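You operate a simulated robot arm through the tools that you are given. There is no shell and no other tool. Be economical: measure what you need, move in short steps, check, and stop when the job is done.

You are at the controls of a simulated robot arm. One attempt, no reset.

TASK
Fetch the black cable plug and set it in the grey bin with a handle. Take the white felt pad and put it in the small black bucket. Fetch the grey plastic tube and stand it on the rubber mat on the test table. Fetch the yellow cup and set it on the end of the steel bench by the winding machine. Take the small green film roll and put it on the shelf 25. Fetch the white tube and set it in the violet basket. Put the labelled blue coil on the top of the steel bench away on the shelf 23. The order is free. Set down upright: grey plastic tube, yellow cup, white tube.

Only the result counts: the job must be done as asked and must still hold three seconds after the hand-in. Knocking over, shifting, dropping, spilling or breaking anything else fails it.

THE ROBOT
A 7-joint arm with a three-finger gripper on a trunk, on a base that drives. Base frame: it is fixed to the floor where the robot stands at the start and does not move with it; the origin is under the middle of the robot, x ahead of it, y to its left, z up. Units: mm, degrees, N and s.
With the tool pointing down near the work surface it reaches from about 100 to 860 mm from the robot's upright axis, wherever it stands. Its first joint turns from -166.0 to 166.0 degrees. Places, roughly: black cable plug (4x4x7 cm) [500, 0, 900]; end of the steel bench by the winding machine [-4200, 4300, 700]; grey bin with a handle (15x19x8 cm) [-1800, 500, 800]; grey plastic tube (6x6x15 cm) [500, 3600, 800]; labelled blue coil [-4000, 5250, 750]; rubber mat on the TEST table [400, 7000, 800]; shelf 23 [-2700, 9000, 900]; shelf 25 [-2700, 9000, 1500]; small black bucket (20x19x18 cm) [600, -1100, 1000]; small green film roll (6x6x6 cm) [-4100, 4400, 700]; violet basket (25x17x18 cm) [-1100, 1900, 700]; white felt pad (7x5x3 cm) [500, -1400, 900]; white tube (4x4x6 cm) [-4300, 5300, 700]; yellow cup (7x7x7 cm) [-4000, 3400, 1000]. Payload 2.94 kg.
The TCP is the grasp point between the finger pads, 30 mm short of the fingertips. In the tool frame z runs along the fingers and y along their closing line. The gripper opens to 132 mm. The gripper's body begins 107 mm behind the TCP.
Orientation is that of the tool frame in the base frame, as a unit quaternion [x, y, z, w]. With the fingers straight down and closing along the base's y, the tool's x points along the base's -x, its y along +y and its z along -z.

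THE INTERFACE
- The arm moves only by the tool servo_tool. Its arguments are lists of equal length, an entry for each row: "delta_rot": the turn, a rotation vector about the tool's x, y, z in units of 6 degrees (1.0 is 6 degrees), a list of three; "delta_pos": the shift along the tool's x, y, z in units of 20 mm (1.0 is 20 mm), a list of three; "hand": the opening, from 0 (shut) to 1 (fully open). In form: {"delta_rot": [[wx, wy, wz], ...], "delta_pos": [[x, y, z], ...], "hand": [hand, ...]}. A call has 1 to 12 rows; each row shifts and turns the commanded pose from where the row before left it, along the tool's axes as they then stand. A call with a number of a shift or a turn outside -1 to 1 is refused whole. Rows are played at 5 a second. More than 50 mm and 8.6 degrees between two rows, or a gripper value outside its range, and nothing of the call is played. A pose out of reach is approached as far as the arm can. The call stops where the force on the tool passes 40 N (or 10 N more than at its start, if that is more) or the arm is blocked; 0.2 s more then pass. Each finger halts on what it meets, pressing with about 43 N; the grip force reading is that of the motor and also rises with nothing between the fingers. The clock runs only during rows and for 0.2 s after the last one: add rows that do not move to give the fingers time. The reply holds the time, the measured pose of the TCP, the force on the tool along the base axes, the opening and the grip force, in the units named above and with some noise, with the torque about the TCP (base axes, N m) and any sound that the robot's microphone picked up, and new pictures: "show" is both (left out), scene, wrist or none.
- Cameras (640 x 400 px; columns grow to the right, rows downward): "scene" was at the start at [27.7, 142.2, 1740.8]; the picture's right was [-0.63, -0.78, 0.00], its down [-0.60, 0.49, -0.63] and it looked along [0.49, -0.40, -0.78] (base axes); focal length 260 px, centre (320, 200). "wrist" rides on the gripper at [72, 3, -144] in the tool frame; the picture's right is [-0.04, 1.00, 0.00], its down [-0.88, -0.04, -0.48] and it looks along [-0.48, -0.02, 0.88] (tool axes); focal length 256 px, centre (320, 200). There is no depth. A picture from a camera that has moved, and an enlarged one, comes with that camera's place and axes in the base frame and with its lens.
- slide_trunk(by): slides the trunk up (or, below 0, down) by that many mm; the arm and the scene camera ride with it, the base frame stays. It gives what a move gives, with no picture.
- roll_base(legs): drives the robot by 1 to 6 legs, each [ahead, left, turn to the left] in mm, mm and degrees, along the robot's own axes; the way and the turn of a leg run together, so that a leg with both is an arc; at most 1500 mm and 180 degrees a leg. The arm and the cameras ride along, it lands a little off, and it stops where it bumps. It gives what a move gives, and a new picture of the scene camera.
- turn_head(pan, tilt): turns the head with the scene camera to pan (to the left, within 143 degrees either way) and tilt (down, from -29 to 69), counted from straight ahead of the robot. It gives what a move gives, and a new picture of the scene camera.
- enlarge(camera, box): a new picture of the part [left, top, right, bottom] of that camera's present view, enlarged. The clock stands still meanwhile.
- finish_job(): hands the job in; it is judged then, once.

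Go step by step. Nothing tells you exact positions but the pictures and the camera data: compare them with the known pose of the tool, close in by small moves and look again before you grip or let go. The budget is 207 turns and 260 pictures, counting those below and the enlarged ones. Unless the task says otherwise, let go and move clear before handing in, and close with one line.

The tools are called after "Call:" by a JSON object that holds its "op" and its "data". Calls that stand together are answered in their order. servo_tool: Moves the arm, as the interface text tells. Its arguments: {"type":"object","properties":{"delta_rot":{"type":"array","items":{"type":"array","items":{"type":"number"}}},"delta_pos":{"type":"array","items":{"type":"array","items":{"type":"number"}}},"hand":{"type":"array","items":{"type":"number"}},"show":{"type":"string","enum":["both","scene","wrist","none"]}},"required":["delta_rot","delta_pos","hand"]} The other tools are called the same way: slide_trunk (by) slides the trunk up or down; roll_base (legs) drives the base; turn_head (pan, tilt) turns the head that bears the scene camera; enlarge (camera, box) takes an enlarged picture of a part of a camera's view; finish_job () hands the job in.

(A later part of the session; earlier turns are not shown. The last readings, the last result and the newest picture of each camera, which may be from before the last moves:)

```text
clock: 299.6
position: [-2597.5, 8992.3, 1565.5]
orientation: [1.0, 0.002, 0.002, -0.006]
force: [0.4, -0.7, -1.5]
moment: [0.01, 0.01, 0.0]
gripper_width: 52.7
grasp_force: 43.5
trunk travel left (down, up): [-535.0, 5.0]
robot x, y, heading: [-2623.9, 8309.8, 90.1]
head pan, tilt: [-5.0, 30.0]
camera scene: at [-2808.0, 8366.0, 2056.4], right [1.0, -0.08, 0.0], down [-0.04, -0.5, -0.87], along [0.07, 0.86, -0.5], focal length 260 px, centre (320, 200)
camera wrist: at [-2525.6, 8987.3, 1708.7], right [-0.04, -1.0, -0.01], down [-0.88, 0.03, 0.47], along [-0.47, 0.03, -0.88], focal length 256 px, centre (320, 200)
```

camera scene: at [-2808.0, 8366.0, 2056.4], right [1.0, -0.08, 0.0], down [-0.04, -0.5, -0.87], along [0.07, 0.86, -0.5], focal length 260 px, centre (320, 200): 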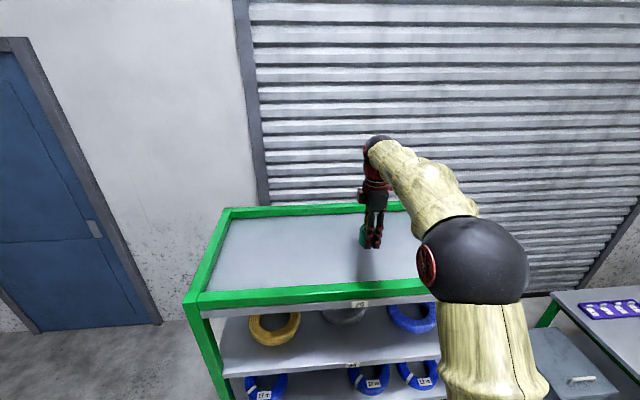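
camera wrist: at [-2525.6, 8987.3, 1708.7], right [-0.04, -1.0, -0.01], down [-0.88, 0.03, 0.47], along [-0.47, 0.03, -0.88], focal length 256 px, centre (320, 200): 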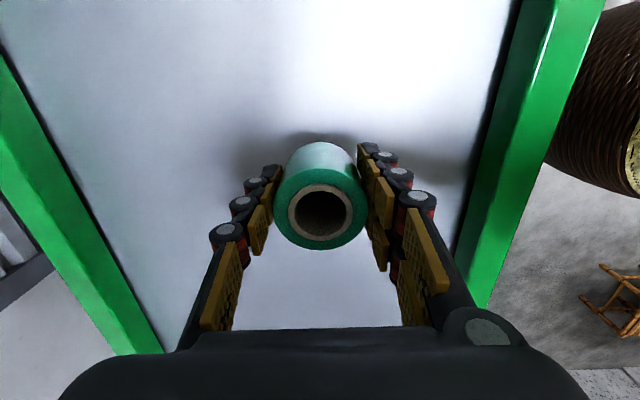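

Over the plate; lowering to contact.

Call:
{"op": "servo_tool", "data": {"delta_rot": [[0, 0, 0], [0, 0, 0], [0, 0, 0], [0, 0, 0], [0, 0, 0], [0, 0, 0], [0, 0, 0], [0, 0, 0], [0, 0, 0], [0, 0, 0], [0, 0, 0], [0, 0, 0]], "delta_pos": [[0, 0, 0.5], [0, 0, 0.5], [0, 0, 0.25], [0, 0, 0.25], [0, 0, 0.25], [0, 0, 0.25], [0, 0, 0.25], [0, 0, 0.25], [0, 0, 0.25], [0, 0, 0.25], [0, 0, 0.25], [0, 0, 0.25]], "hand": [0.3, 0.3, 0.3, 0.3, 0.3, 0.3, 0.3, 0.3, 0.3, 0.3, 0.3, 0.3], "show": "wrist"}}

```text
clock: 302.1
position: [-2598.1, 8994.2, 1509.9]
orientation: [1.0, 0.001, 0.001, -0.012]
force: [-1.2, -4.2, 9.9]
moment: [-0.45, 0.12, 0.0]
gripper_width: 53.0
grasp_force: 43.2
trunk travel left (down, up): [-535.0, 5.0]
robot x, y, heading: [-2623.0, 8305.0, 90.4]
head pan, tilt: [-5.0, 30.0]
stopped in row 12: the force on the tool passed its limit at 49 N (the readings are from after the stop); the commanded pose is now the measured one
camera wrist: at [-2525.2, 8986.6, 1653.5], right [-0.04, -1.0, -0.03], down [-0.88, 0.02, 0.47], along [-0.47, 0.04, -0.88], focal length 256 px, centre (320, 200)
```

wrist: 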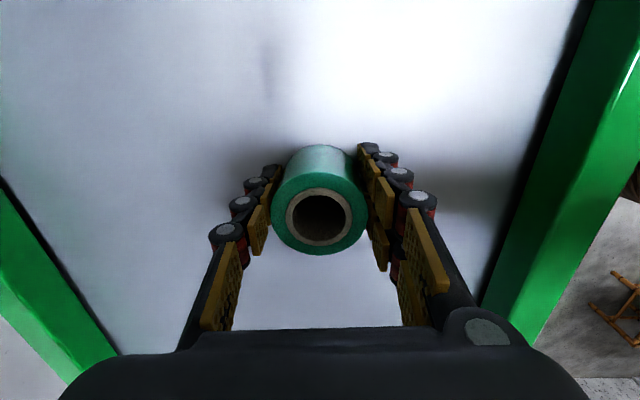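

Contact with shelf 25. Release and rise.

Call:
{"op": "servo_tool", "data": {"delta_rot": [[0, 0, 0], [0, 0, 0], [0, 0, 0], [0, 0, 0], [0, 0, 0]], "delta_pos": [[0, 0, -0.05], [0, 0, 0], [0, 0, 0], [0, 0, 0], [0, 0, 0]], "hand": [0.42, 0.5, 0.65, 0.65, 0.65], "show": "none"}}

Call:
{"op": "servo_tool", "data": {"delta_rot": [[0, 0, 0], [0, 0, 0], [0, 0, 0], [0, 0, 0], [0, 0, 0], [0, 0, 0], [0, 0, 0], [0, 0, 0], [0, 0, 0], [0, 0, 0]], "delta_pos": [[0, 0, -0.5], [0, 0, -0.8], [0, 0, -1], [0, 0, -1], [0, 0, -1], [0, 0, -1], [0, 0, -1], [0, 0, -1], [0, 0, -1], [0, 0, 0]], "hand": [0.65, 0.65, 0.65, 0.65, 0.65, 0.65, 0.65, 0.65, 0.65, 0.65], "show": "wrist"}}

```text
clock: 303.3
position: [-2597.8, 8994.9, 1509.7]
orientation: [1.0, 0.002, 0.001, -0.011]
force: [-0.6, 0.7, -0.4]
moment: [-0.01, 0.01, -0.01]
gripper_width: 85.9
grasp_force: 0.2
trunk travel left (down, up): [-535.0, 5.0]
robot x, y, heading: [-2624.7, 8306.4, 90.2]
head pan, tilt: [-5.0, 30.0]
```

```text
clock: 305.5
position: [-2597.7, 8992.2, 1672.9]
orientation: [1.0, 0.002, 0.0, -0.012]
force: [0.2, 0.3, 0.5]
moment: [-0.01, 0.0, -0.04]
gripper_width: 85.8
grasp_force: 0.0
trunk travel left (down, up): [-535.0, 5.0]
robot x, y, heading: [-2623.1, 8306.2, 90.1]
head pan, tilt: [-5.0, 30.0]
camera wrist: at [-2524.6, 8984.9, 1817.0], right [-0.04, -1.0, -0.02], down [-0.88, 0.02, 0.47], along [-0.47, 0.04, -0.88], focal length 256 px, centre (320, 200)
```

wrist: 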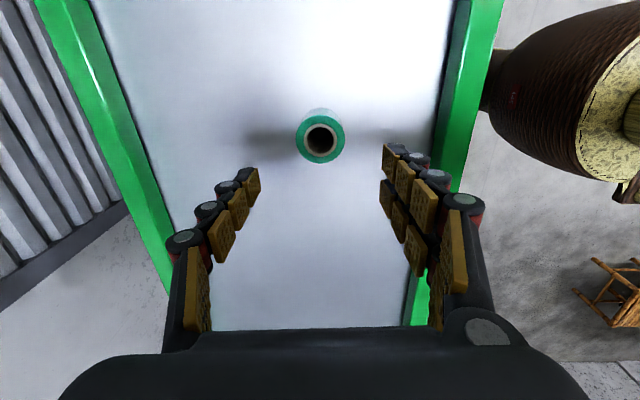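

The roll stands on shelf 25. I withdraw, back off, lower the trunk, and survey shelf 23's free space.

Call:
{"op": "servo_tool", "data": {"delta_rot": [[0, 0, 0], [0, 0, 0], [0, 0, 0], [0, 0, 0], [0, 0, 0], [0, 0, 0], [0, 0, 0], [0, 0, 0], [0, 0, 0], [0, 0, 0], [0, 0, 0], [0, 0, 0]], "delta_pos": [[0, 1, 0], [0, 1, 0], [0, 1, 0], [0, 1, 0], [0, 1, 0], [0, 1, 0], [0, 1, 0], [0, 1, 0], [0, 1, 0], [0, 1, 0], [0, 1, 0], [0, 1, 0]], "hand": [0.65, 0.65, 0.65, 0.65, 0.65, 0.65, 0.65, 0.65, 0.65, 0.65, 0.65, 0.65], "show": "none"}}

Call:
{"op": "roll_base", "data": {"legs": [[-450, 0, 0]]}}

Call:
{"op": "slide_trunk", "data": {"by": -500}}

Call:
{"op": "turn_head", "data": {"pan": -8, "tilt": 20}}

Call:
{"op": "enlarge", "data": {"camera": "scene", "box": [220, 160, 460, 320]}}

```text
clock: 308.1
position: [-2599.5, 8747.4, 1670.1]
orientation: [1.0, 0.001, 0.001, -0.012]
force: [0.3, -0.4, -0.5]
moment: [0.04, 0.03, 0.01]
gripper_width: 85.8
grasp_force: 0.1
trunk travel left (down, up): [-535.0, 5.0]
robot x, y, heading: [-2626.3, 8303.3, 90.2]
head pan, tilt: [-5.0, 30.0]
```

```text
clock: 310.8
position: [-2596.5, 8300.0, 1671.1]
orientation: [1.0, 0.001, 0.0, -0.011]
force: [-0.3, -1.1, 0.8]
moment: [0.05, -0.03, 0.0]
gripper_width: 85.9
grasp_force: 0.1
trunk travel left (down, up): [-535.0, 5.0]
robot x, y, heading: [-2622.5, 7853.2, 90.3]
head pan, tilt: [-5.0, 30.0]
camera scene: at [-2807.0, 7916.4, 2056.4], right [1.0, -0.09, 0.0], down [-0.04, -0.5, -0.87], along [0.07, 0.86, -0.5], focal length 260 px, centre (320, 200)
```

scene: 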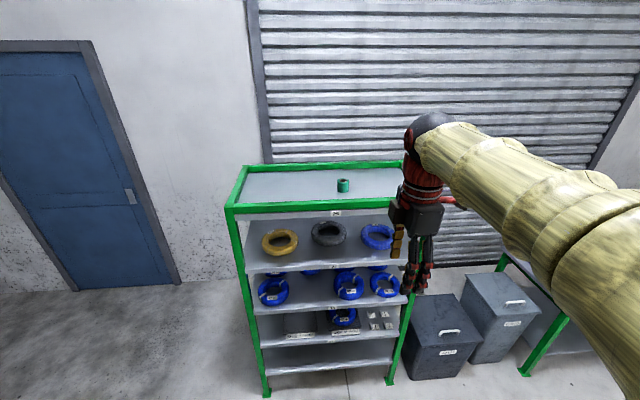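

```text
refused: -500 is not a number from -400 to 400
```

```text
clock: 311.5
position: [-2596.7, 8302.3, 1669.9]
orientation: [1.0, 0.001, 0.001, -0.012]
force: [0.0, 0.0, -0.6]
moment: [-0.01, 0.0, 0.03]
gripper_width: 85.8
grasp_force: 0.0
trunk travel left (down, up): [-535.0, 5.0]
robot x, y, heading: [-2619.6, 7856.4, 90.2]
head pan, tilt: [-8.0, 20.0]
camera scene: at [-2802.0, 7920.3, 2072.4], right [0.99, -0.14, 0.0], down [-0.05, -0.34, -0.94], along [0.13, 0.93, -0.34], focal length 260 px, centre (320, 200)
```

scene: 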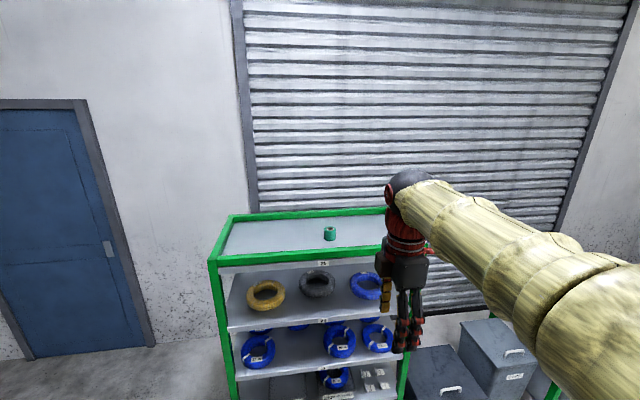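

```text
2.50 times, centred on (340, 240) of scene
camera zoom: at [-2802.0, 7920.3, 2072.4], right [0.99, -0.14, 0.0], down [-0.05, -0.34, -0.94], along [0.13, 0.93, -0.34], focal length 649 px, centre (270, 100)
```

zoom: 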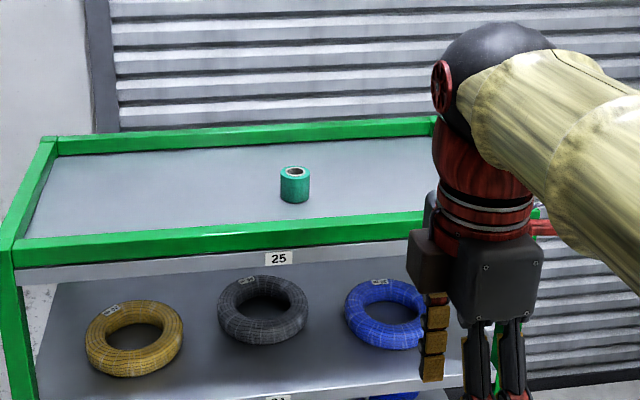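

I lower the trunk and look at shelf 23 level.

Call:
{"op": "slide_trunk", "data": {"by": -400}}

Call:
{"op": "turn_head", "data": {"pan": 0, "tilt": 28}}

Call:
{"op": "enlarge", "data": {"camera": "scene", "box": [230, 140, 480, 300]}}

```text
clock: 315.4
position: [-2596.1, 8301.2, 1269.2]
orientation: [1.0, 0.001, 0.001, -0.011]
force: [0.0, 1.0, -0.2]
moment: [-0.02, 0.02, 0.01]
gripper_width: 85.9
grasp_force: 0.1
trunk travel left (down, up): [-135.0, 405.0]
robot x, y, heading: [-2622.5, 7856.9, 90.2]
head pan, tilt: [-8.0, 20.0]
```

```text
clock: 316.1
position: [-2595.9, 8303.0, 1269.1]
orientation: [1.0, 0.001, 0.0, -0.012]
force: [0.4, -0.6, -0.6]
moment: [0.02, 0.02, 0.0]
gripper_width: 85.7
grasp_force: 0.1
trunk travel left (down, up): [-135.0, 405.0]
robot x, y, heading: [-2623.9, 7857.8, 90.0]
head pan, tilt: [0.0, 28.0]
camera scene: at [-2814.8, 7918.8, 1659.6], right [1.0, 0.0, 0.0], down [0.0, -0.47, -0.88], along [0.0, 0.88, -0.47], focal length 260 px, centre (320, 200)
```

scene: 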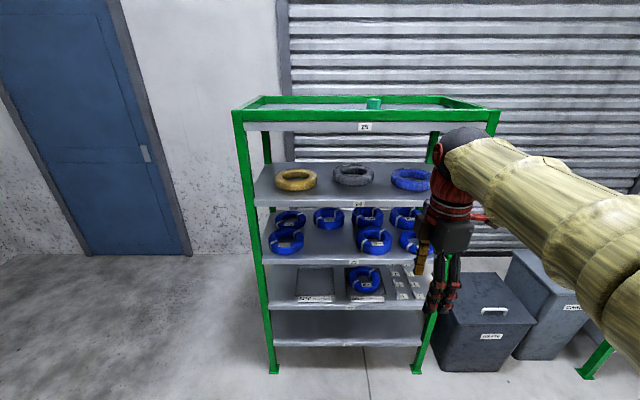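

```text
2.50 times, centred on (355, 220) of scene
camera zoom: at [-2814.8, 7918.8, 1659.6], right [1.0, 0.0, 0.0], down [0.0, -0.47, -0.88], along [0.0, 0.88, -0.47], focal length 649 px, centre (232, 150)
```

zoom: 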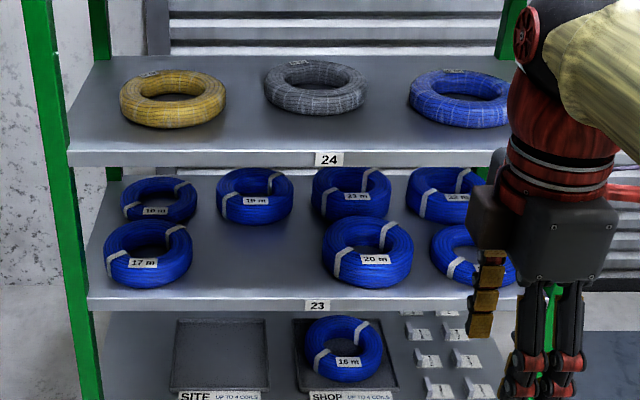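

Shelf 23 has a free slot in the front row between the 17 m and 20 m coils, around [-2765,8915]. Now I go back to the bench for the labelled blue coil near [-4050,5290].

Call:
{"op": "roll_base", "data": {"legs": [[0, 930, 0], [-1280, 0, 0], [-1270, 0, 0], [0, 0, 90]]}}

Call:
{"op": "turn_head", "data": {"pan": 10, "tilt": 45}}

```text
clock: 336.8
position: [-4117.8, 5360.8, 1270.5]
orientation: [0.713, 0.701, -0.008, -0.008]
force: [0.2, -0.1, -0.3]
moment: [0.0, -0.01, -0.02]
gripper_width: 85.9
grasp_force: 0.0
trunk travel left (down, up): [-135.0, 405.0]
robot x, y, heading: [-3673.8, 5323.1, 179.1]
head pan, tilt: [0.0, 28.0]
camera scene: at [-3741.0, 5136.8, 1659.6], right [0.02, 1.0, 0.0], down [0.47, -0.01, -0.88], along [-0.88, 0.02, -0.47], focal length 260 px, centre (320, 200)
```

scene: 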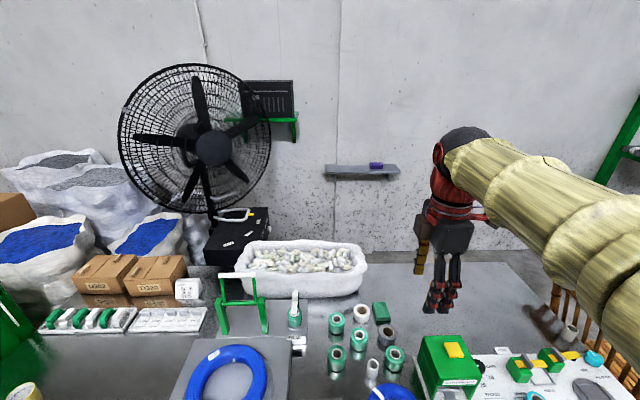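

```text
clock: 337.6
position: [-4117.0, 5361.0, 1270.0]
orientation: [0.714, 0.7, -0.008, -0.009]
force: [0.7, -0.1, 0.7]
moment: [0.01, 0.01, 0.04]
gripper_width: 85.9
grasp_force: 0.2
trunk travel left (down, up): [-135.0, 405.0]
robot x, y, heading: [-3677.3, 5326.0, 179.1]
head pan, tilt: [10.0, 45.0]
camera scene: at [-3730.2, 5122.5, 1633.9], right [-0.15, 0.99, 0.0], down [0.7, 0.11, -0.71], along [-0.7, -0.11, -0.71], focal length 260 px, centre (320, 200)
```

scene: 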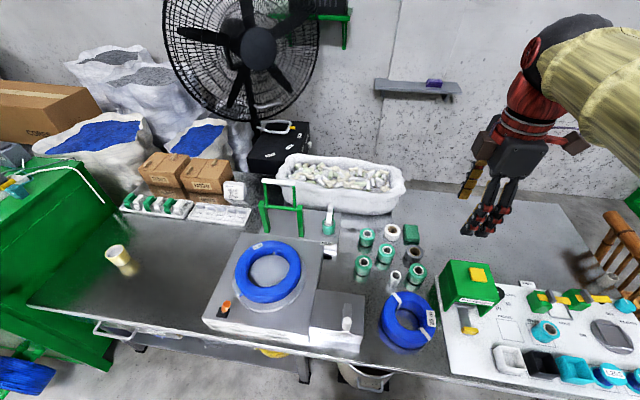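

Both coils are visible; the labelled one lies near the front of the bench. I enlarge for details, including the white tube.

Call:
{"op": "enlarge", "data": {"camera": "scene", "box": [340, 210, 500, 360]}}

Call:
{"op": "enlarge", "data": {"camera": "wrist", "box": [0, 0, 640, 400]}}

```text
2.67 times, centred on (420, 285) of scene
camera zoom: at [-3730.2, 5122.5, 1633.9], right [-0.15, 0.99, 0.0], down [0.7, 0.11, -0.71], along [-0.7, -0.11, -0.71], focal length 692 px, centre (53, -27)
```

zoom: 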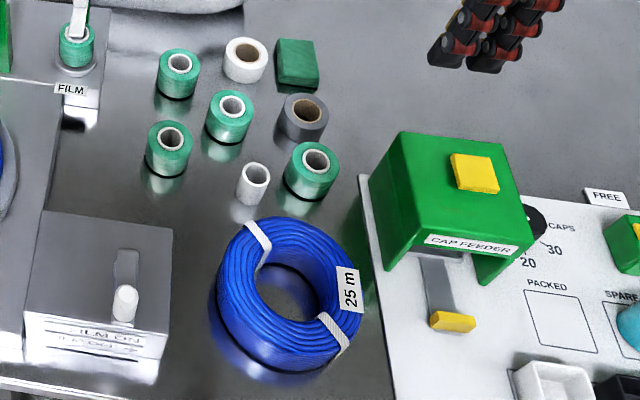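

```text
1.00 times, centred on (320, 200) of wrist (not enlarged: the box is as wide or as high as the picture)
camera zoom: at [-4109.1, 5432.3, 1413.0], right [1.0, -0.06, -0.02], down [-0.04, -0.88, 0.47], along [-0.05, -0.47, -0.88], focal length 256 px, centre (320, 200)
```

zoom: 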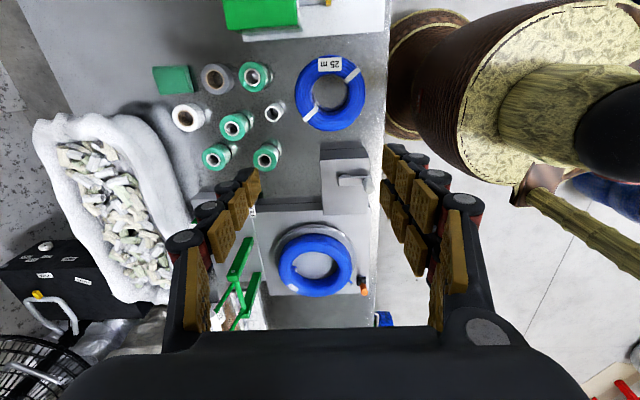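

The labelled coil (25 m) lies flat near [-4105,5366], OD≈178 mm, hole ≈92 mm. I'll pinch its near rim with the tool tilted ~36° forward so it can later enter under shelf 24. First back off 200 mm and tilt.

Call:
{"op": "roll_base", "data": {"legs": [[-200, 0, 0.9]]}}

Call:
{"op": "servo_tool", "data": {"delta_rot": [[1, 0, 0], [1, 0, 0], [1, 0, 0], [1, 0, 0], [1, 0, 0], [1, 0, 0]], "delta_pos": [[0, 0, 0], [0, 0, 0], [0, 0, 0], [0, 0, 0], [0, 0, 0], [0, 0, 0]], "hand": [0.6, 0.6, 0.6, 0.6, 0.6, 0.6], "show": "both"}}

```text
clock: 339.2
position: [-3920.4, 5352.8, 1269.9]
orientation: [0.709, 0.705, -0.008, -0.01]
force: [0.1, -0.4, 0.1]
moment: [0.03, 0.01, 0.02]
gripper_width: 85.9
grasp_force: 0.0
trunk travel left (down, up): [-135.0, 405.0]
robot x, y, heading: [-3474.8, 5323.9, 179.7]
head pan, tilt: [10.0, 45.0]
camera scene: at [-3529.5, 5119.2, 1633.8], right [-0.17, 0.99, 0.0], down [0.7, 0.12, -0.71], along [-0.7, -0.12, -0.71], focal length 260 px, centre (320, 200)
```

scene: 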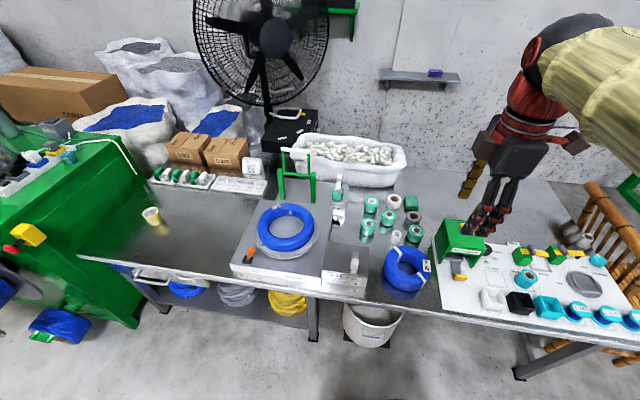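

```text
clock: 340.6
position: [-3920.9, 5352.6, 1270.6]
orientation: [0.672, 0.668, -0.226, -0.228]
force: [0.5, 0.0, 0.0]
moment: [0.02, 0.01, 0.0]
gripper_width: 79.7
grasp_force: 0.0
trunk travel left (down, up): [-135.0, 405.0]
robot x, y, heading: [-3476.1, 5320.1, 179.7]
head pan, tilt: [10.0, 45.0]
camera scene: at [-3529.6, 5119.1, 1633.8], right [-0.17, 0.99, 0.0], down [0.7, 0.12, -0.71], along [-0.7, -0.12, -0.71], focal length 260 px, centre (320, 200)
camera wrist: at [-3829.6, 5423.4, 1382.2], right [0.79, -0.05, -0.61], down [0.25, -0.88, 0.4], along [-0.55, -0.47, -0.69], focal length 256 px, centre (320, 200)
```

scene: 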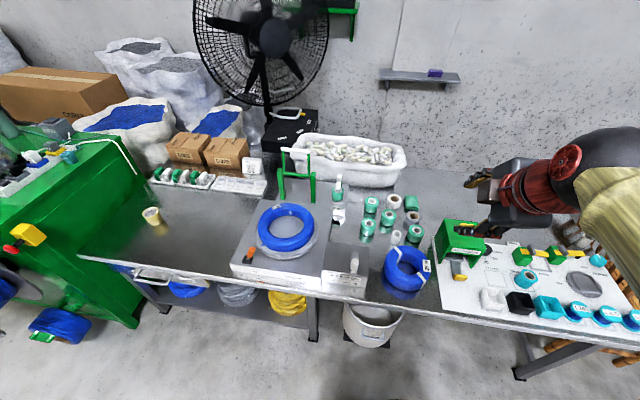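
wrist: 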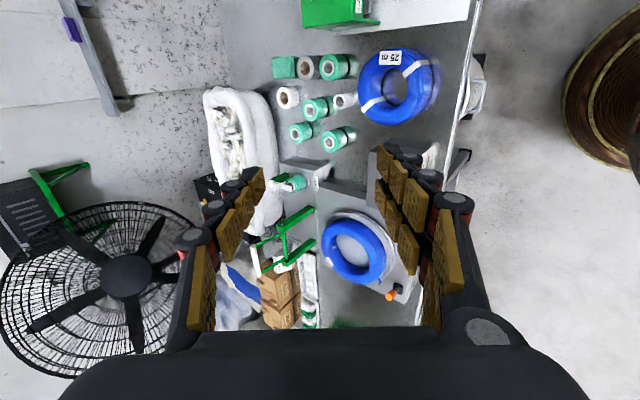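

The 36° radial-from-front pinch would put the lower finger into the bench. Better: pinch the coil's left (−y) side with a lateral closing line and tilt ~42°. I re-orient the tool accordingly.

Call:
{"op": "servo_tool", "data": {"delta_rot": [[-1, 0, 0], [-1, 0, 0], [-1, 0, 0], [-1, 0, 0], [-1, 0, 0], [-1, 0, 0], [0, 0, 1], [0, 0, 1], [0, 0, 1], [0, 0, 1], [0, 0, 1], [0, 0, 1]], "delta_pos": [[0, 0, 0], [0, 0, 0], [0, 0, 0], [0, 0, 0], [0, 0, 0], [0, 0, 0], [0, 0, 0], [0, 0, 0], [0, 0, 0], [0, 0, 0], [0, 0, 0], [0, 0, 0]], "hand": [0.6, 0.6, 0.6, 0.6, 0.6, 0.6, 0.6, 0.6, 0.6, 0.6, 0.6, 0.6], "show": "none"}}

Call:
{"op": "servo_tool", "data": {"delta_rot": [[0, 0, 1], [0, 0, 1], [0, 0, 1], [0, 0, 1], [0, 0, 1], [0, 0, 1], [0, 0, 1], [0, 0, 1], [0, 0, 1], [0, -1, 0], [0, -1, 0], [0, -1, 0]], "delta_pos": [[0, 0, 0], [0, 0, 0], [0, 0, 0], [0, 0, 0], [0, 0, 0], [0, 0, 0], [0, 0, 0], [0, 0, 0], [0, 0, 0], [0, 0, 0], [0, 0, 0], [0, 0, 0]], "hand": [0.6, 0.6, 0.6, 0.6, 0.6, 0.6, 0.6, 0.6, 0.6, 0.6, 0.6, 0.6], "show": "none"}}

Call:
{"op": "servo_tool", "data": {"delta_rot": [[0, -1, 0], [0, -1, 0], [0, -1, 0], [0, -1, 0]], "delta_pos": [[0, 0, 0], [0, 0, 0], [0, 0, 0], [0, 0, 0]], "hand": [0.6, 0.6, 0.6, 0.6], "show": "wrist"}}

```text
clock: 343.2
position: [-3922.0, 5352.4, 1269.5]
orientation: [0.893, 0.451, -0.01, -0.007]
force: [-0.5, 0.2, 0.7]
moment: [0.04, -0.01, 0.0]
gripper_width: 79.3
grasp_force: 0.1
trunk travel left (down, up): [-135.0, 405.0]
robot x, y, heading: [-3481.3, 5324.0, 179.7]
head pan, tilt: [10.0, 45.0]
```

```text
clock: 345.8
position: [-3922.4, 5352.5, 1271.5]
orientation: [0.986, -0.003, -0.168, -0.003]
force: [-0.7, 0.3, -0.9]
moment: [0.01, -0.01, 0.02]
gripper_width: 79.4
grasp_force: 0.0
trunk travel left (down, up): [-135.0, 405.0]
robot x, y, heading: [-3479.1, 5324.8, 179.9]
head pan, tilt: [10.0, 45.0]
```

```text
clock: 346.8
position: [-3920.1, 5352.3, 1271.5]
orientation: [0.929, -0.002, -0.371, -0.002]
force: [-0.7, -0.1, -0.2]
moment: [0.0, 0.0, -0.01]
gripper_width: 79.1
grasp_force: 0.2
trunk travel left (down, up): [-135.0, 405.0]
robot x, y, heading: [-3477.5, 5327.2, 179.6]
head pan, tilt: [10.0, 45.0]
camera wrist: at [-3768.9, 5347.4, 1325.2], right [-0.04, -1.0, 0.03], down [-0.31, 0.04, 0.95], along [-0.95, 0.03, -0.31], focal length 256 px, centre (320, 200)
```

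wrist: 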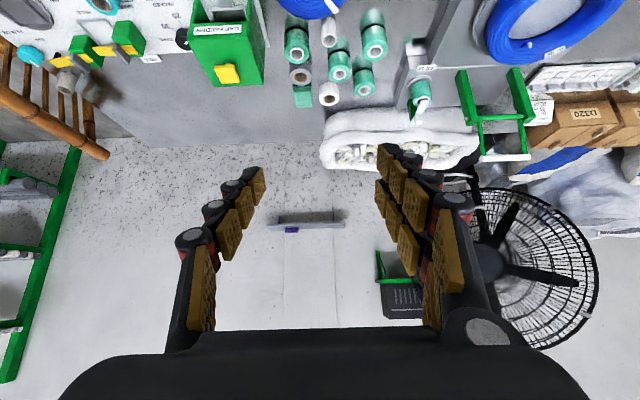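

Orientation is right (tilt ≈43°). I move to the pre-grasp point above/before the coil's left side.

Call:
{"op": "servo_tool", "data": {"delta_rot": [[0, 0, 0], [0, 0, 0], [0, 0, 0], [0, 0, 0], [0, 0, 0], [0, 0, 0], [0, 0, 0], [0, 0, 0], [0, 0, 0], [0, 0, 0], [0, 0, 0], [0, 0, 0]], "delta_pos": [[0.637, 0.155, 0.968], [0.637, 0.155, 0.968], [0.637, 0.155, 0.968], [0.637, 0.155, 0.968], [0.637, 0.155, 0.968], [0.637, 0.155, 0.968], [0.637, 0.155, 0.968], [0.637, 0.155, 0.968], [0.637, 0.155, 0.968], [0.637, 0.155, 0.968], [0.637, 0.155, 0.968], [0.637, 0.155, 0.968]], "hand": [0.6, 0.6, 0.6, 0.6, 0.6, 0.6, 0.6, 0.6, 0.6, 0.6, 0.6, 0.6], "show": "none"}}

Call:
{"op": "servo_tool", "data": {"delta_rot": [[0, 0, 0], [0, 0, 0], [0, 0, 0], [0, 0, 0], [0, 0, 0], [0, 0, 0], [0, 0, 0]], "delta_pos": [[0.637, 0.155, 0.968], [0.637, 0.155, 0.968], [0.637, 0.155, 0.968], [0.637, 0.155, 0.968], [0.637, 0.155, 0.968], [0.637, 0.155, 0.968], [0.637, 0.155, 0.968]], "hand": [0.6, 0.6, 0.6, 0.6, 0.6, 0.6, 0.6], "show": "both"}}

```text
clock: 349.4
position: [-3971.6, 5318.0, 995.0]
orientation: [0.929, -0.002, -0.37, -0.003]
force: [-0.3, -0.3, 0.4]
moment: [0.02, 0.01, -0.03]
gripper_width: 79.0
grasp_force: 0.0
trunk travel left (down, up): [-135.0, 405.0]
robot x, y, heading: [-3475.9, 5320.0, 179.7]
head pan, tilt: [10.0, 45.0]
```

```text
clock: 351.0
position: [-3993.2, 5300.5, 865.7]
orientation: [0.93, -0.004, -0.368, -0.007]
force: [-0.7, -0.8, -0.3]
moment: [-0.02, -0.01, 0.05]
gripper_width: 79.3
grasp_force: 0.2
out of reach, approached as far as the arm can: row 5, 6, 7
trunk travel left (down, up): [-135.0, 405.0]
robot x, y, heading: [-3476.0, 5326.1, 179.6]
head pan, tilt: [10.0, 45.0]
camera scene: at [-3529.9, 5119.1, 1633.8], right [-0.17, 0.99, 0.0], down [0.7, 0.12, -0.71], along [-0.7, -0.12, -0.71], focal length 260 px, centre (320, 200)
camera wrist: at [-3841.7, 5296.0, 919.9], right [-0.04, -1.0, 0.02], down [-0.31, 0.03, 0.95], along [-0.95, 0.04, -0.31], focal length 256 px, centre (320, 200)
```

scene: 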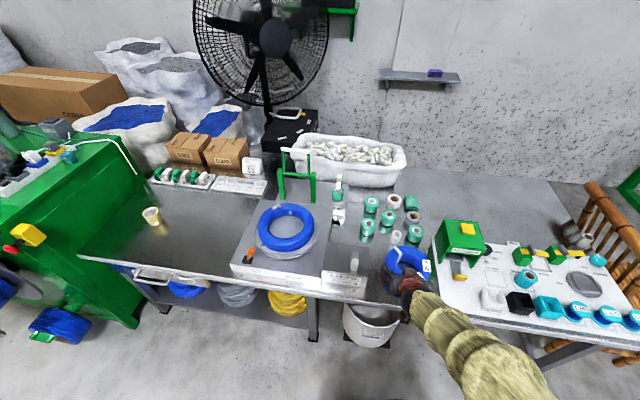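
wrist: 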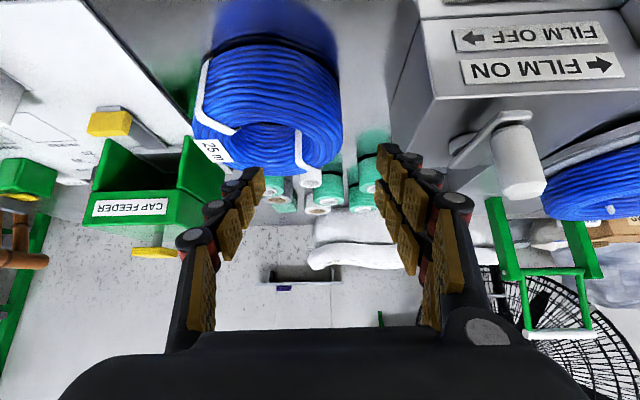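

The reach ends here, and the left side is tight against the FILM box; the right (+y) side of the coil has more room. I back out along the tool axis, shift to y≈5431, and lower the trunk.

Call:
{"op": "servo_tool", "data": {"delta_rot": [[0, 0, 0], [0, 0, 0], [0, 0, 0], [0, 0, 0], [0, 0, 0], [0, 0, 0], [0, 0, 0], [0, 0, 0], [0, 0, 0], [0, 0, 0], [0, 0, 0]], "delta_pos": [[0, 0, -1], [0, 0, -1], [0, 0, -1], [0, 0, -1], [0, -1, 0], [0, -1, 0], [0, -1, 0], [0, -1, 0], [0, -1, 0], [0, -1, 0], [0, -0.5, 0]], "hand": [0.6, 0.6, 0.6, 0.6, 0.6, 0.6, 0.55, 0.5, 0.5, 0.5, 0.5], "show": "none"}}

Call:
{"op": "slide_trunk", "data": {"by": -125}}

Call:
{"op": "enlarge", "data": {"camera": "wrist", "box": [0, 0, 640, 400]}}

```text
clock: 353.4
position: [-3936.8, 5434.4, 923.3]
orientation: [0.929, -0.002, -0.369, -0.002]
force: [0.3, -0.2, 0.0]
moment: [-0.03, 0.01, 0.01]
gripper_width: 66.0
grasp_force: 0.1
trunk travel left (down, up): [-135.0, 405.0]
robot x, y, heading: [-3477.5, 5323.6, 179.6]
head pan, tilt: [10.0, 45.0]
```

```text
clock: 354.9
position: [-3937.5, 5433.9, 798.6]
orientation: [0.929, -0.002, -0.37, -0.002]
force: [0.4, 0.3, 0.2]
moment: [-0.03, 0.0, -0.02]
gripper_width: 65.9
grasp_force: 0.0
trunk travel left (down, up): [-10.0, 530.0]
robot x, y, heading: [-3477.0, 5319.7, 179.7]
head pan, tilt: [10.0, 45.0]
```

```text
1.00 times, centred on (320, 200) of wrist (not enlarged: the box is as wide or as high as the picture)
camera zoom: at [-3785.6, 5429.4, 852.9], right [-0.04, -1.0, 0.03], down [-0.31, 0.04, 0.95], along [-0.95, 0.03, -0.31], focal length 256 px, centre (320, 200)
```

zoom: 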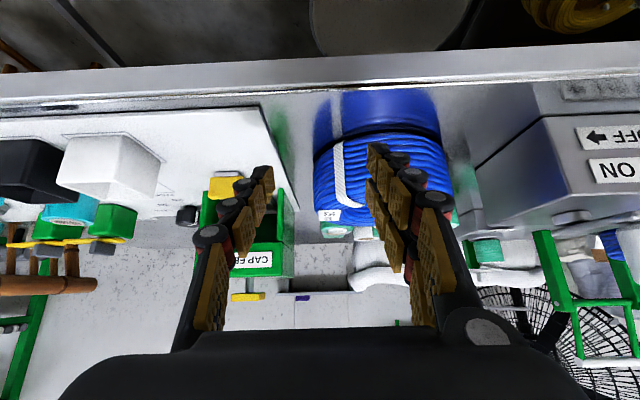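

The coil is centred near y≈5360 with top ≈757. I move to the start of the approach line.

Call:
{"op": "servo_tool", "data": {"delta_rot": [[0, 0, 0], [0, 0, 0], [0, 0, 0], [0, 0, 0], [0, 0, 0]], "delta_pos": [[-0.835, 0.07, 0.573], [-0.835, 0.07, 0.573], [-0.835, 0.07, 0.573], [-0.835, 0.07, 0.573], [-0.835, 0.07, 0.573]], "hand": [0.5, 0.5, 0.5, 0.5, 0.5], "show": "both"}}

```text
clock: 356.1
position: [-4038.9, 5429.2, 813.4]
orientation: [0.93, -0.002, -0.369, -0.002]
force: [-0.1, 0.0, -0.1]
moment: [-0.03, -0.01, -0.01]
gripper_width: 65.8
grasp_force: 0.0
trunk travel left (down, up): [-10.0, 530.0]
robot x, y, heading: [-3477.6, 5322.8, 179.7]
head pan, tilt: [10.0, 45.0]
camera scene: at [-3529.6, 5119.2, 1508.8], right [-0.17, 0.99, 0.0], down [0.7, 0.12, -0.71], along [-0.7, -0.12, -0.71], focal length 260 px, centre (320, 200)
camera wrist: at [-3886.4, 5423.6, 867.9], right [-0.04, -1.0, 0.03], down [-0.31, 0.04, 0.95], along [-0.95, 0.03, -0.31], focal length 256 px, centre (320, 200)
```

scene: 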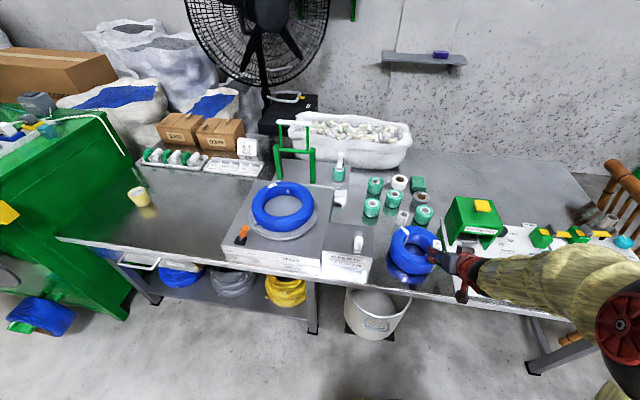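
wrist: 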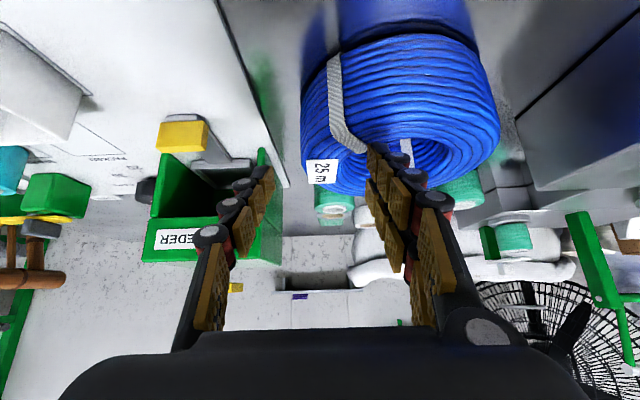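

Aligned; I advance along the tool axis so the inner finger drops into the hole.

Call:
{"op": "servo_tool", "data": {"delta_rot": [[0, 0, 0], [0, 0, 0], [0, 0, 0]], "delta_pos": [[0, 0.3, 1], [0, 0, 1], [0, 0, 0.6]], "hand": [0.5, 0.5, 0.5], "show": "wrist"}}

```text
clock: 356.7
position: [-4065.2, 5420.2, 799.0]
orientation: [0.925, -0.001, -0.38, -0.002]
force: [-1.6, -2.3, 10.4]
moment: [-0.34, 0.1, -0.08]
gripper_width: 71.5
grasp_force: 2.0
trunk travel left (down, up): [-10.0, 530.0]
robot x, y, heading: [-3475.1, 5321.5, 179.7]
head pan, tilt: [10.0, 45.0]
stopped in row 2: the force on the tool passed its limit at 44 N (the readings are from after the stop); the commanded pose is now the measured one
camera wrist: at [-3913.2, 5416.8, 851.2], right [-0.03, -1.0, 0.03], down [-0.29, 0.04, 0.96], along [-0.96, 0.02, -0.29], focal length 256 px, centre (320, 200)
```

wrist: 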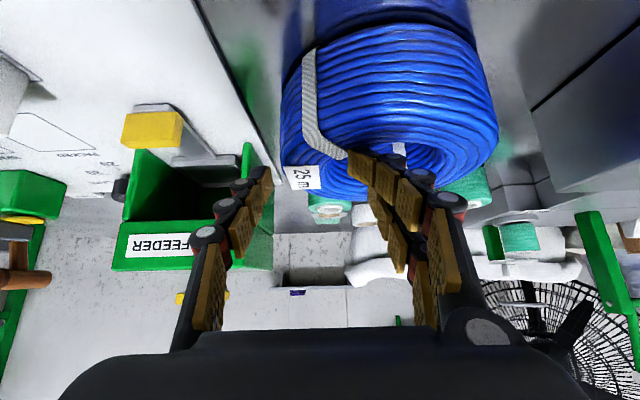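

The inner finger landed on the ring's top; the hole is smaller and further left than assumed. I back off, open wider, shift 9 mm, and view again.

Call:
{"op": "servo_tool", "data": {"delta_rot": [[0, 0, 0], [0, 0, 0], [0, 0, 0], [0, 0, 0], [0, 0, 0]], "delta_pos": [[0, 0, -0.8], [-0.4, 0.2, -0.8], [-0.6, 0.2, 0], [-0.6, 0, 0], [-0.6, 0, 0.4]], "hand": [0.5, 0.6, 0.6, 0.6, 0.6], "show": "both"}}

Call:
{"op": "enlarge", "data": {"camera": "scene", "box": [360, 200, 500, 300]}}

```text
clock: 357.9
position: [-4080.3, 5413.8, 845.8]
orientation: [0.926, -0.001, -0.377, -0.001]
force: [0.1, 0.2, -0.4]
moment: [0.0, 0.01, 0.0]
gripper_width: 79.1
grasp_force: 0.0
trunk travel left (down, up): [-10.0, 530.0]
robot x, y, heading: [-3474.8, 5325.5, 179.7]
head pan, tilt: [10.0, 45.0]
camera scene: at [-3529.4, 5119.1, 1508.8], right [-0.17, 0.99, 0.0], down [0.7, 0.12, -0.71], along [-0.7, -0.12, -0.71], focal length 260 px, centre (320, 200)
camera wrist: at [-3926.3, 5409.6, 897.0], right [-0.03, -1.0, 0.03], down [-0.3, 0.04, 0.95], along [-0.95, 0.02, -0.3], focal length 256 px, centre (320, 200)
```

scene: 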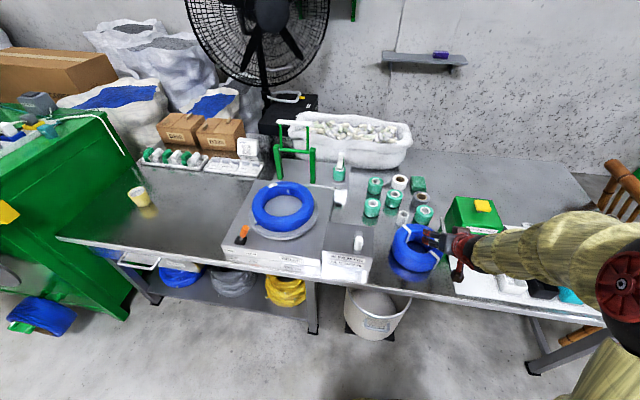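
wrist: 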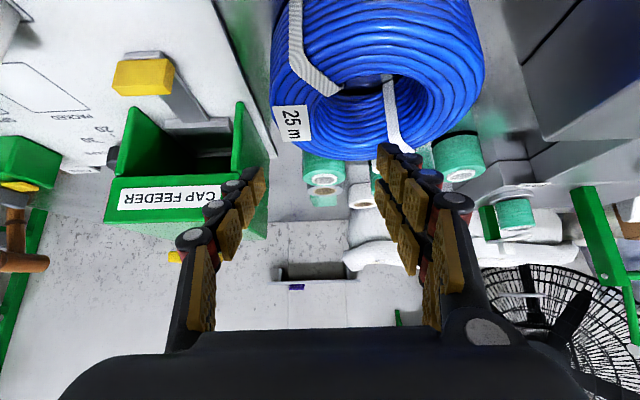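

```text
4.00 times, centred on (430, 250) of scene
camera zoom: at [-3529.4, 5119.1, 1508.8], right [-0.17, 0.99, 0.0], down [0.7, 0.12, -0.71], along [-0.7, -0.12, -0.71], focal length 1039 px, centre (-120, 0)
```

zoom: 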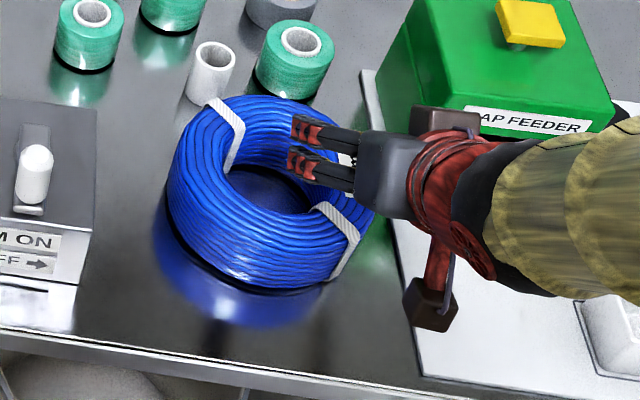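

The ring section is ~60 mm wide with a ~62 mm hole, so less tilt helps. I reduce tilt to ~36.5°, open to ~84 mm, and re-position on a new approach line.

Call:
{"op": "servo_tool", "data": {"delta_rot": [[0, 0.65, 0], [0, 0.65, 0], [0, 0, 0], [0, 0, 0], [0, 0, 0]], "delta_pos": [[0, 0, 0], [0, 0, 0], [0.72, -0.1, -0.03], [0.72, -0.1, -0.03], [0.72, 0, -0.03]], "hand": [0.64, 0.64, 0.64, 0.64, 0.64], "show": "wrist"}}

```text
clock: 359.1
position: [-4043.9, 5416.5, 820.6]
orientation: [0.95, -0.001, -0.313, -0.002]
force: [-0.1, -0.5, 0.0]
moment: [0.0, 0.03, 0.01]
gripper_width: 84.6
grasp_force: 0.0
trunk travel left (down, up): [-10.0, 530.0]
robot x, y, heading: [-3477.2, 5323.4, 179.6]
head pan, tilt: [10.0, 45.0]
camera wrist: at [-3898.5, 5413.0, 892.8], right [-0.04, -1.0, 0.02], down [-0.42, 0.04, 0.91], along [-0.91, 0.02, -0.42], focal length 256 px, centre (320, 200)
```

wrist: 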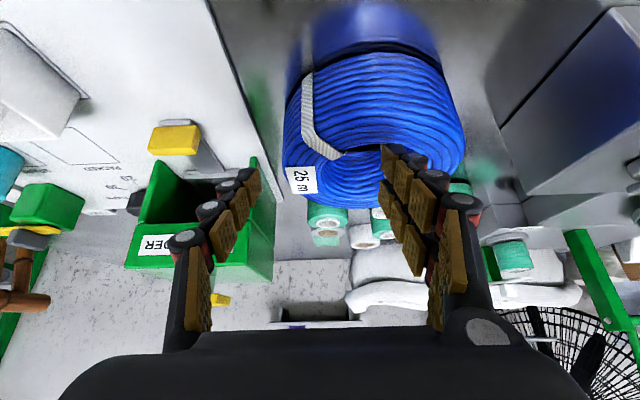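

Now the ring section sits centred between the fingers. Advance along the axis.

Call:
{"op": "servo_tool", "data": {"delta_rot": [[0, 0, 0], [0, 0, 0], [0, 0, 0], [0, 0, 0]], "delta_pos": [[0, 0, 0.8], [0, 0, 0.8], [0, 0, 0.8], [0, 0, 0.6]], "hand": [0.64, 0.64, 0.64, 0.64], "show": "wrist"}}

```text
clock: 359.9
position: [-4077.1, 5415.0, 791.7]
orientation: [0.946, 0.0, -0.323, -0.001]
force: [-1.3, -6.1, 12.1]
moment: [-0.51, -0.07, -0.12]
gripper_width: 94.9
grasp_force: 5.4
trunk travel left (down, up): [-10.0, 530.0]
robot x, y, heading: [-3477.8, 5325.5, 179.9]
head pan, tilt: [10.0, 45.0]
stopped in row 4: the force on the tool passed its limit at 41 N (the readings are from after the stop); the commanded pose is now the measured one
camera wrist: at [-3931.0, 5411.1, 859.9], right [-0.03, -1.0, 0.03], down [-0.4, 0.04, 0.91], along [-0.91, 0.02, -0.41], focal length 256 px, centre (320, 200)
```

wrist: 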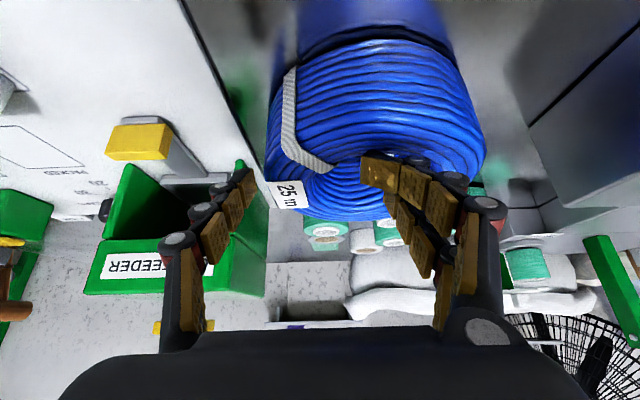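

Force/moment readings show the inner finger sat on the near edge of the hole: the coil centre is really about x≈-4120. I lift, shift outward, and retry 35 mm farther.

Call:
{"op": "servo_tool", "data": {"delta_rot": [[0, 0, 0], [0, 0, 0], [0, 0, 0]], "delta_pos": [[-0.26, -0.22, -0.75], [-0.26, -0.22, -0.75], [0, 0, 0]], "hand": [0.64, 0.64, 0.64], "show": "none"}}

Call:
{"op": "servo_tool", "data": {"delta_rot": [[0, 0, 0], [0, 0, 0], [0, 0, 0], [0, 0, 0], [0, 0, 0], [0, 0, 0]], "delta_pos": [[-0.5, 0, 0.5], [-0.5, 0, 0.5], [0.5, 0, 0.75], [0.5, 0, 0.5], [0, 0, 0.5], [0, 0, 0.5]], "hand": [0.64, 0.64, 0.64, 0.64, 0.64, 0.64], "show": "wrist"}}

```text
clock: 360.7
position: [-4065.1, 5424.8, 819.5]
orientation: [0.948, -0.001, -0.32, -0.001]
force: [-0.7, -1.0, -0.2]
moment: [-0.02, 0.03, 0.0]
gripper_width: 85.0
grasp_force: 0.1
trunk travel left (down, up): [-10.0, 530.0]
robot x, y, heading: [-3479.5, 5325.1, 179.7]
head pan, tilt: [10.0, 45.0]
```

```text
clock: 362.1
position: [-4104.8, 5423.8, 765.8]
orientation: [0.947, 0.001, -0.32, 0.0]
force: [0.2, -0.2, 0.4]
moment: [0.02, -0.01, 0.01]
gripper_width: 84.2
grasp_force: 0.1
trunk travel left (down, up): [-10.0, 530.0]
robot x, y, heading: [-3479.1, 5323.2, 179.8]
head pan, tilt: [10.0, 45.0]
camera wrist: at [-3960.1, 5419.7, 835.9], right [-0.04, -1.0, 0.02], down [-0.41, 0.04, 0.91], along [-0.91, 0.02, -0.41], focal length 256 px, centre (320, 200)
```

wrist: 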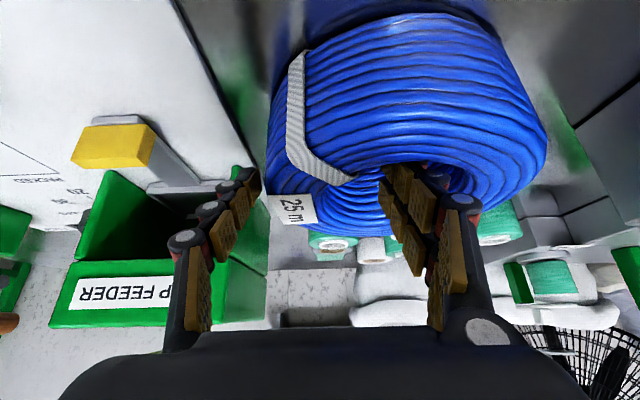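

The finger is in the hole without contact. A bit deeper, then close.

Call:
{"op": "servo_tool", "data": {"delta_rot": [[0, 0, 0], [0, 0, 0], [0, 0, 0]], "delta_pos": [[0, 0, 0.3], [0, 0, 0.3], [0, 0, 0.3]], "hand": [0.64, 0.64, 0.64], "show": "wrist"}}

```text
clock: 362.9
position: [-4115.6, 5425.5, 753.8]
orientation: [0.947, 0.0, -0.32, -0.002]
force: [-0.1, 0.0, -0.1]
moment: [0.06, -0.01, -0.03]
gripper_width: 84.2
grasp_force: 0.0
trunk travel left (down, up): [-10.0, 530.0]
robot x, y, heading: [-3477.1, 5318.2, 179.9]
head pan, tilt: [10.0, 45.0]
camera wrist: at [-3970.4, 5421.5, 822.8], right [-0.03, -1.0, 0.02], down [-0.41, 0.04, 0.91], along [-0.91, 0.02, -0.41], focal length 256 px, centre (320, 200)
```

wrist: 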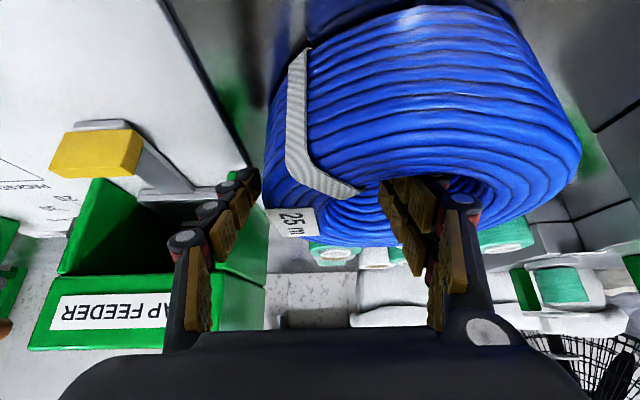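

Closing on the coil.

Call:
{"op": "servo_tool", "data": {"delta_rot": [[0, 0, 0], [0, 0, 0], [0, 0, 0], [0, 0, 0], [0, 0, 0], [0, 0, 0]], "delta_pos": [[0, 0, 0], [0, 0, 0], [0, 0, 0], [0, 0, 0], [0, 0, 0], [0, 0, 0]], "hand": [0.5, 0.4, 0.3, 0.2, 0.2, 0.2], "show": "none"}}

Call:
{"op": "servo_tool", "data": {"delta_rot": [[0, 0, 0], [0, 0, 0], [0, 0, 0]], "delta_pos": [[-0.12, 0, -0.16], [-0.12, 0, -0.16], [-0.12, 0, -0.16]], "hand": [0.2, 0.2, 0.2], "show": "wrist"}}

```text
clock: 364.3
position: [-4116.1, 5425.2, 755.5]
orientation: [0.947, 0.0, -0.321, -0.001]
force: [-5.1, 3.2, 9.8]
moment: [0.96, -0.08, 0.28]
gripper_width: 52.5
grasp_force: 42.8
trunk travel left (down, up): [-10.0, 530.0]
robot x, y, heading: [-3475.5, 5324.0, 179.8]
head pan, tilt: [10.0, 45.0]
```

```text
clock: 365.1
position: [-4115.3, 5424.0, 762.6]
orientation: [0.948, 0.001, -0.319, -0.001]
force: [0.7, 0.7, -7.2]
moment: [0.4, 0.03, -0.01]
gripper_width: 52.8
grasp_force: 42.9
trunk travel left (down, up): [-10.0, 530.0]
robot x, y, heading: [-3478.4, 5321.4, 179.8]
head pan, tilt: [10.0, 45.0]
camera wrist: at [-3970.0, 5420.5, 833.3], right [-0.03, -1.0, 0.03], down [-0.41, 0.04, 0.91], along [-0.91, 0.02, -0.41], focal length 256 px, centre (320, 200)
```

wrist: 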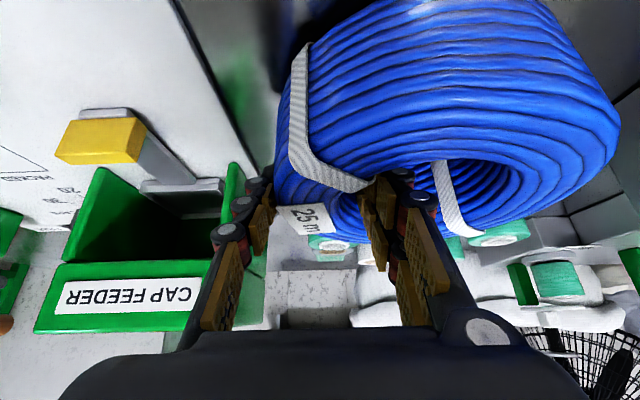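

The coil is lifting (≈7 N). I continue to lift slowly and observe.

Call:
{"op": "servo_tool", "data": {"delta_rot": [[0, 0, 0], [0, 0, 0], [0, 0, 0], [0, 0, 0], [0, 0, 0], [0, 0, 0], [0, 0, 0], [0, 0, 0]], "delta_pos": [[-0.2, 0, -0.26], [-0.2, 0, -0.26], [-0.3, 0, -0.4], [-0.3, 0, -0.4], [-0.3, 0, -0.4], [-0.3, 0, -0.4], [-0.3, 0, -0.4], [-0.3, 0, -0.4]], "hand": [0.2, 0.2, 0.2, 0.2, 0.2, 0.2, 0.2, 0.2], "show": "both"}}

```text
clock: 366.9
position: [-4114.3, 5422.7, 837.3]
orientation: [0.948, 0.0, -0.32, -0.001]
force: [-1.0, 0.4, -6.9]
moment: [0.42, 0.02, -0.02]
gripper_width: 52.8
grasp_force: 42.9
trunk travel left (down, up): [-10.0, 530.0]
robot x, y, heading: [-3478.7, 5319.6, 179.9]
head pan, tilt: [10.0, 45.0]
camera scene: at [-3530.1, 5119.0, 1508.8], right [-0.17, 0.99, 0.0], down [0.7, 0.12, -0.71], along [-0.7, -0.12, -0.71], focal length 260 px, centre (320, 200)
camera wrist: at [-3970.2, 5420.7, 906.1], right [-0.03, -1.0, 0.03], down [-0.41, 0.04, 0.91], along [-0.91, 0.02, -0.41], focal length 256 px, centre (320, 200)
```

scene: 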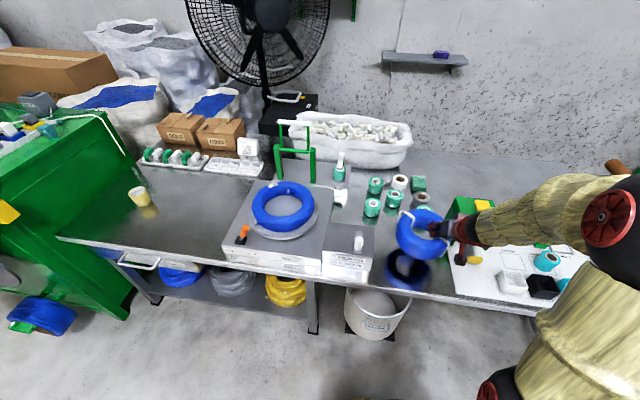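
wrist: 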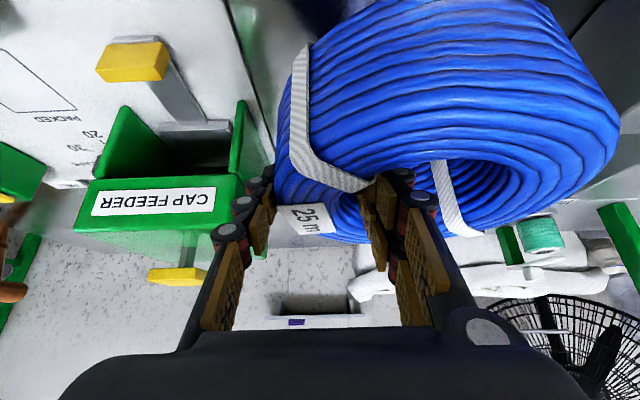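

Held stably. I raise the trunk 165 mm (keeping the arm posture) and turn toward the shelves.

Call:
{"op": "slide_trunk", "data": {"by": 190}}

Call:
{"op": "roll_base", "data": {"legs": [[0, 0, -90]]}}

```text
clock: 369.0
position: [-4116.3, 5424.5, 1025.6]
orientation: [0.947, 0.0, -0.32, -0.001]
force: [0.0, -0.6, -7.3]
moment: [0.46, 0.02, -0.02]
gripper_width: 53.0
grasp_force: 42.8
trunk travel left (down, up): [-200.0, 340.0]
robot x, y, heading: [-3479.9, 5321.0, 179.8]
head pan, tilt: [10.0, 45.0]
```

```text
clock: 373.2
position: [-3372.3, 5961.2, 1027.3]
orientation: [-0.669, 0.671, 0.225, 0.227]
force: [-0.3, -0.2, -7.0]
moment: [0.0, -0.44, 0.02]
gripper_width: 53.0
grasp_force: 43.0
trunk travel left (down, up): [-200.0, 340.0]
robot x, y, heading: [-3472.0, 5323.9, 89.5]
head pan, tilt: [10.0, 45.0]
camera scene: at [-3681.8, 5375.5, 1698.8], right [0.99, 0.17, 0.0], down [0.12, -0.7, -0.71], along [-0.12, 0.7, -0.71], focal length 260 px, centre (320, 200)
```

scene: 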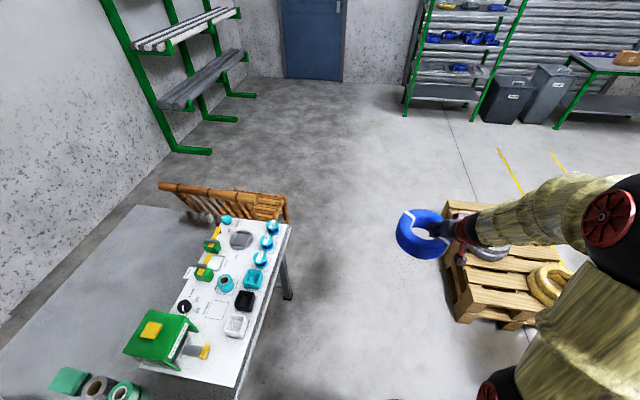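

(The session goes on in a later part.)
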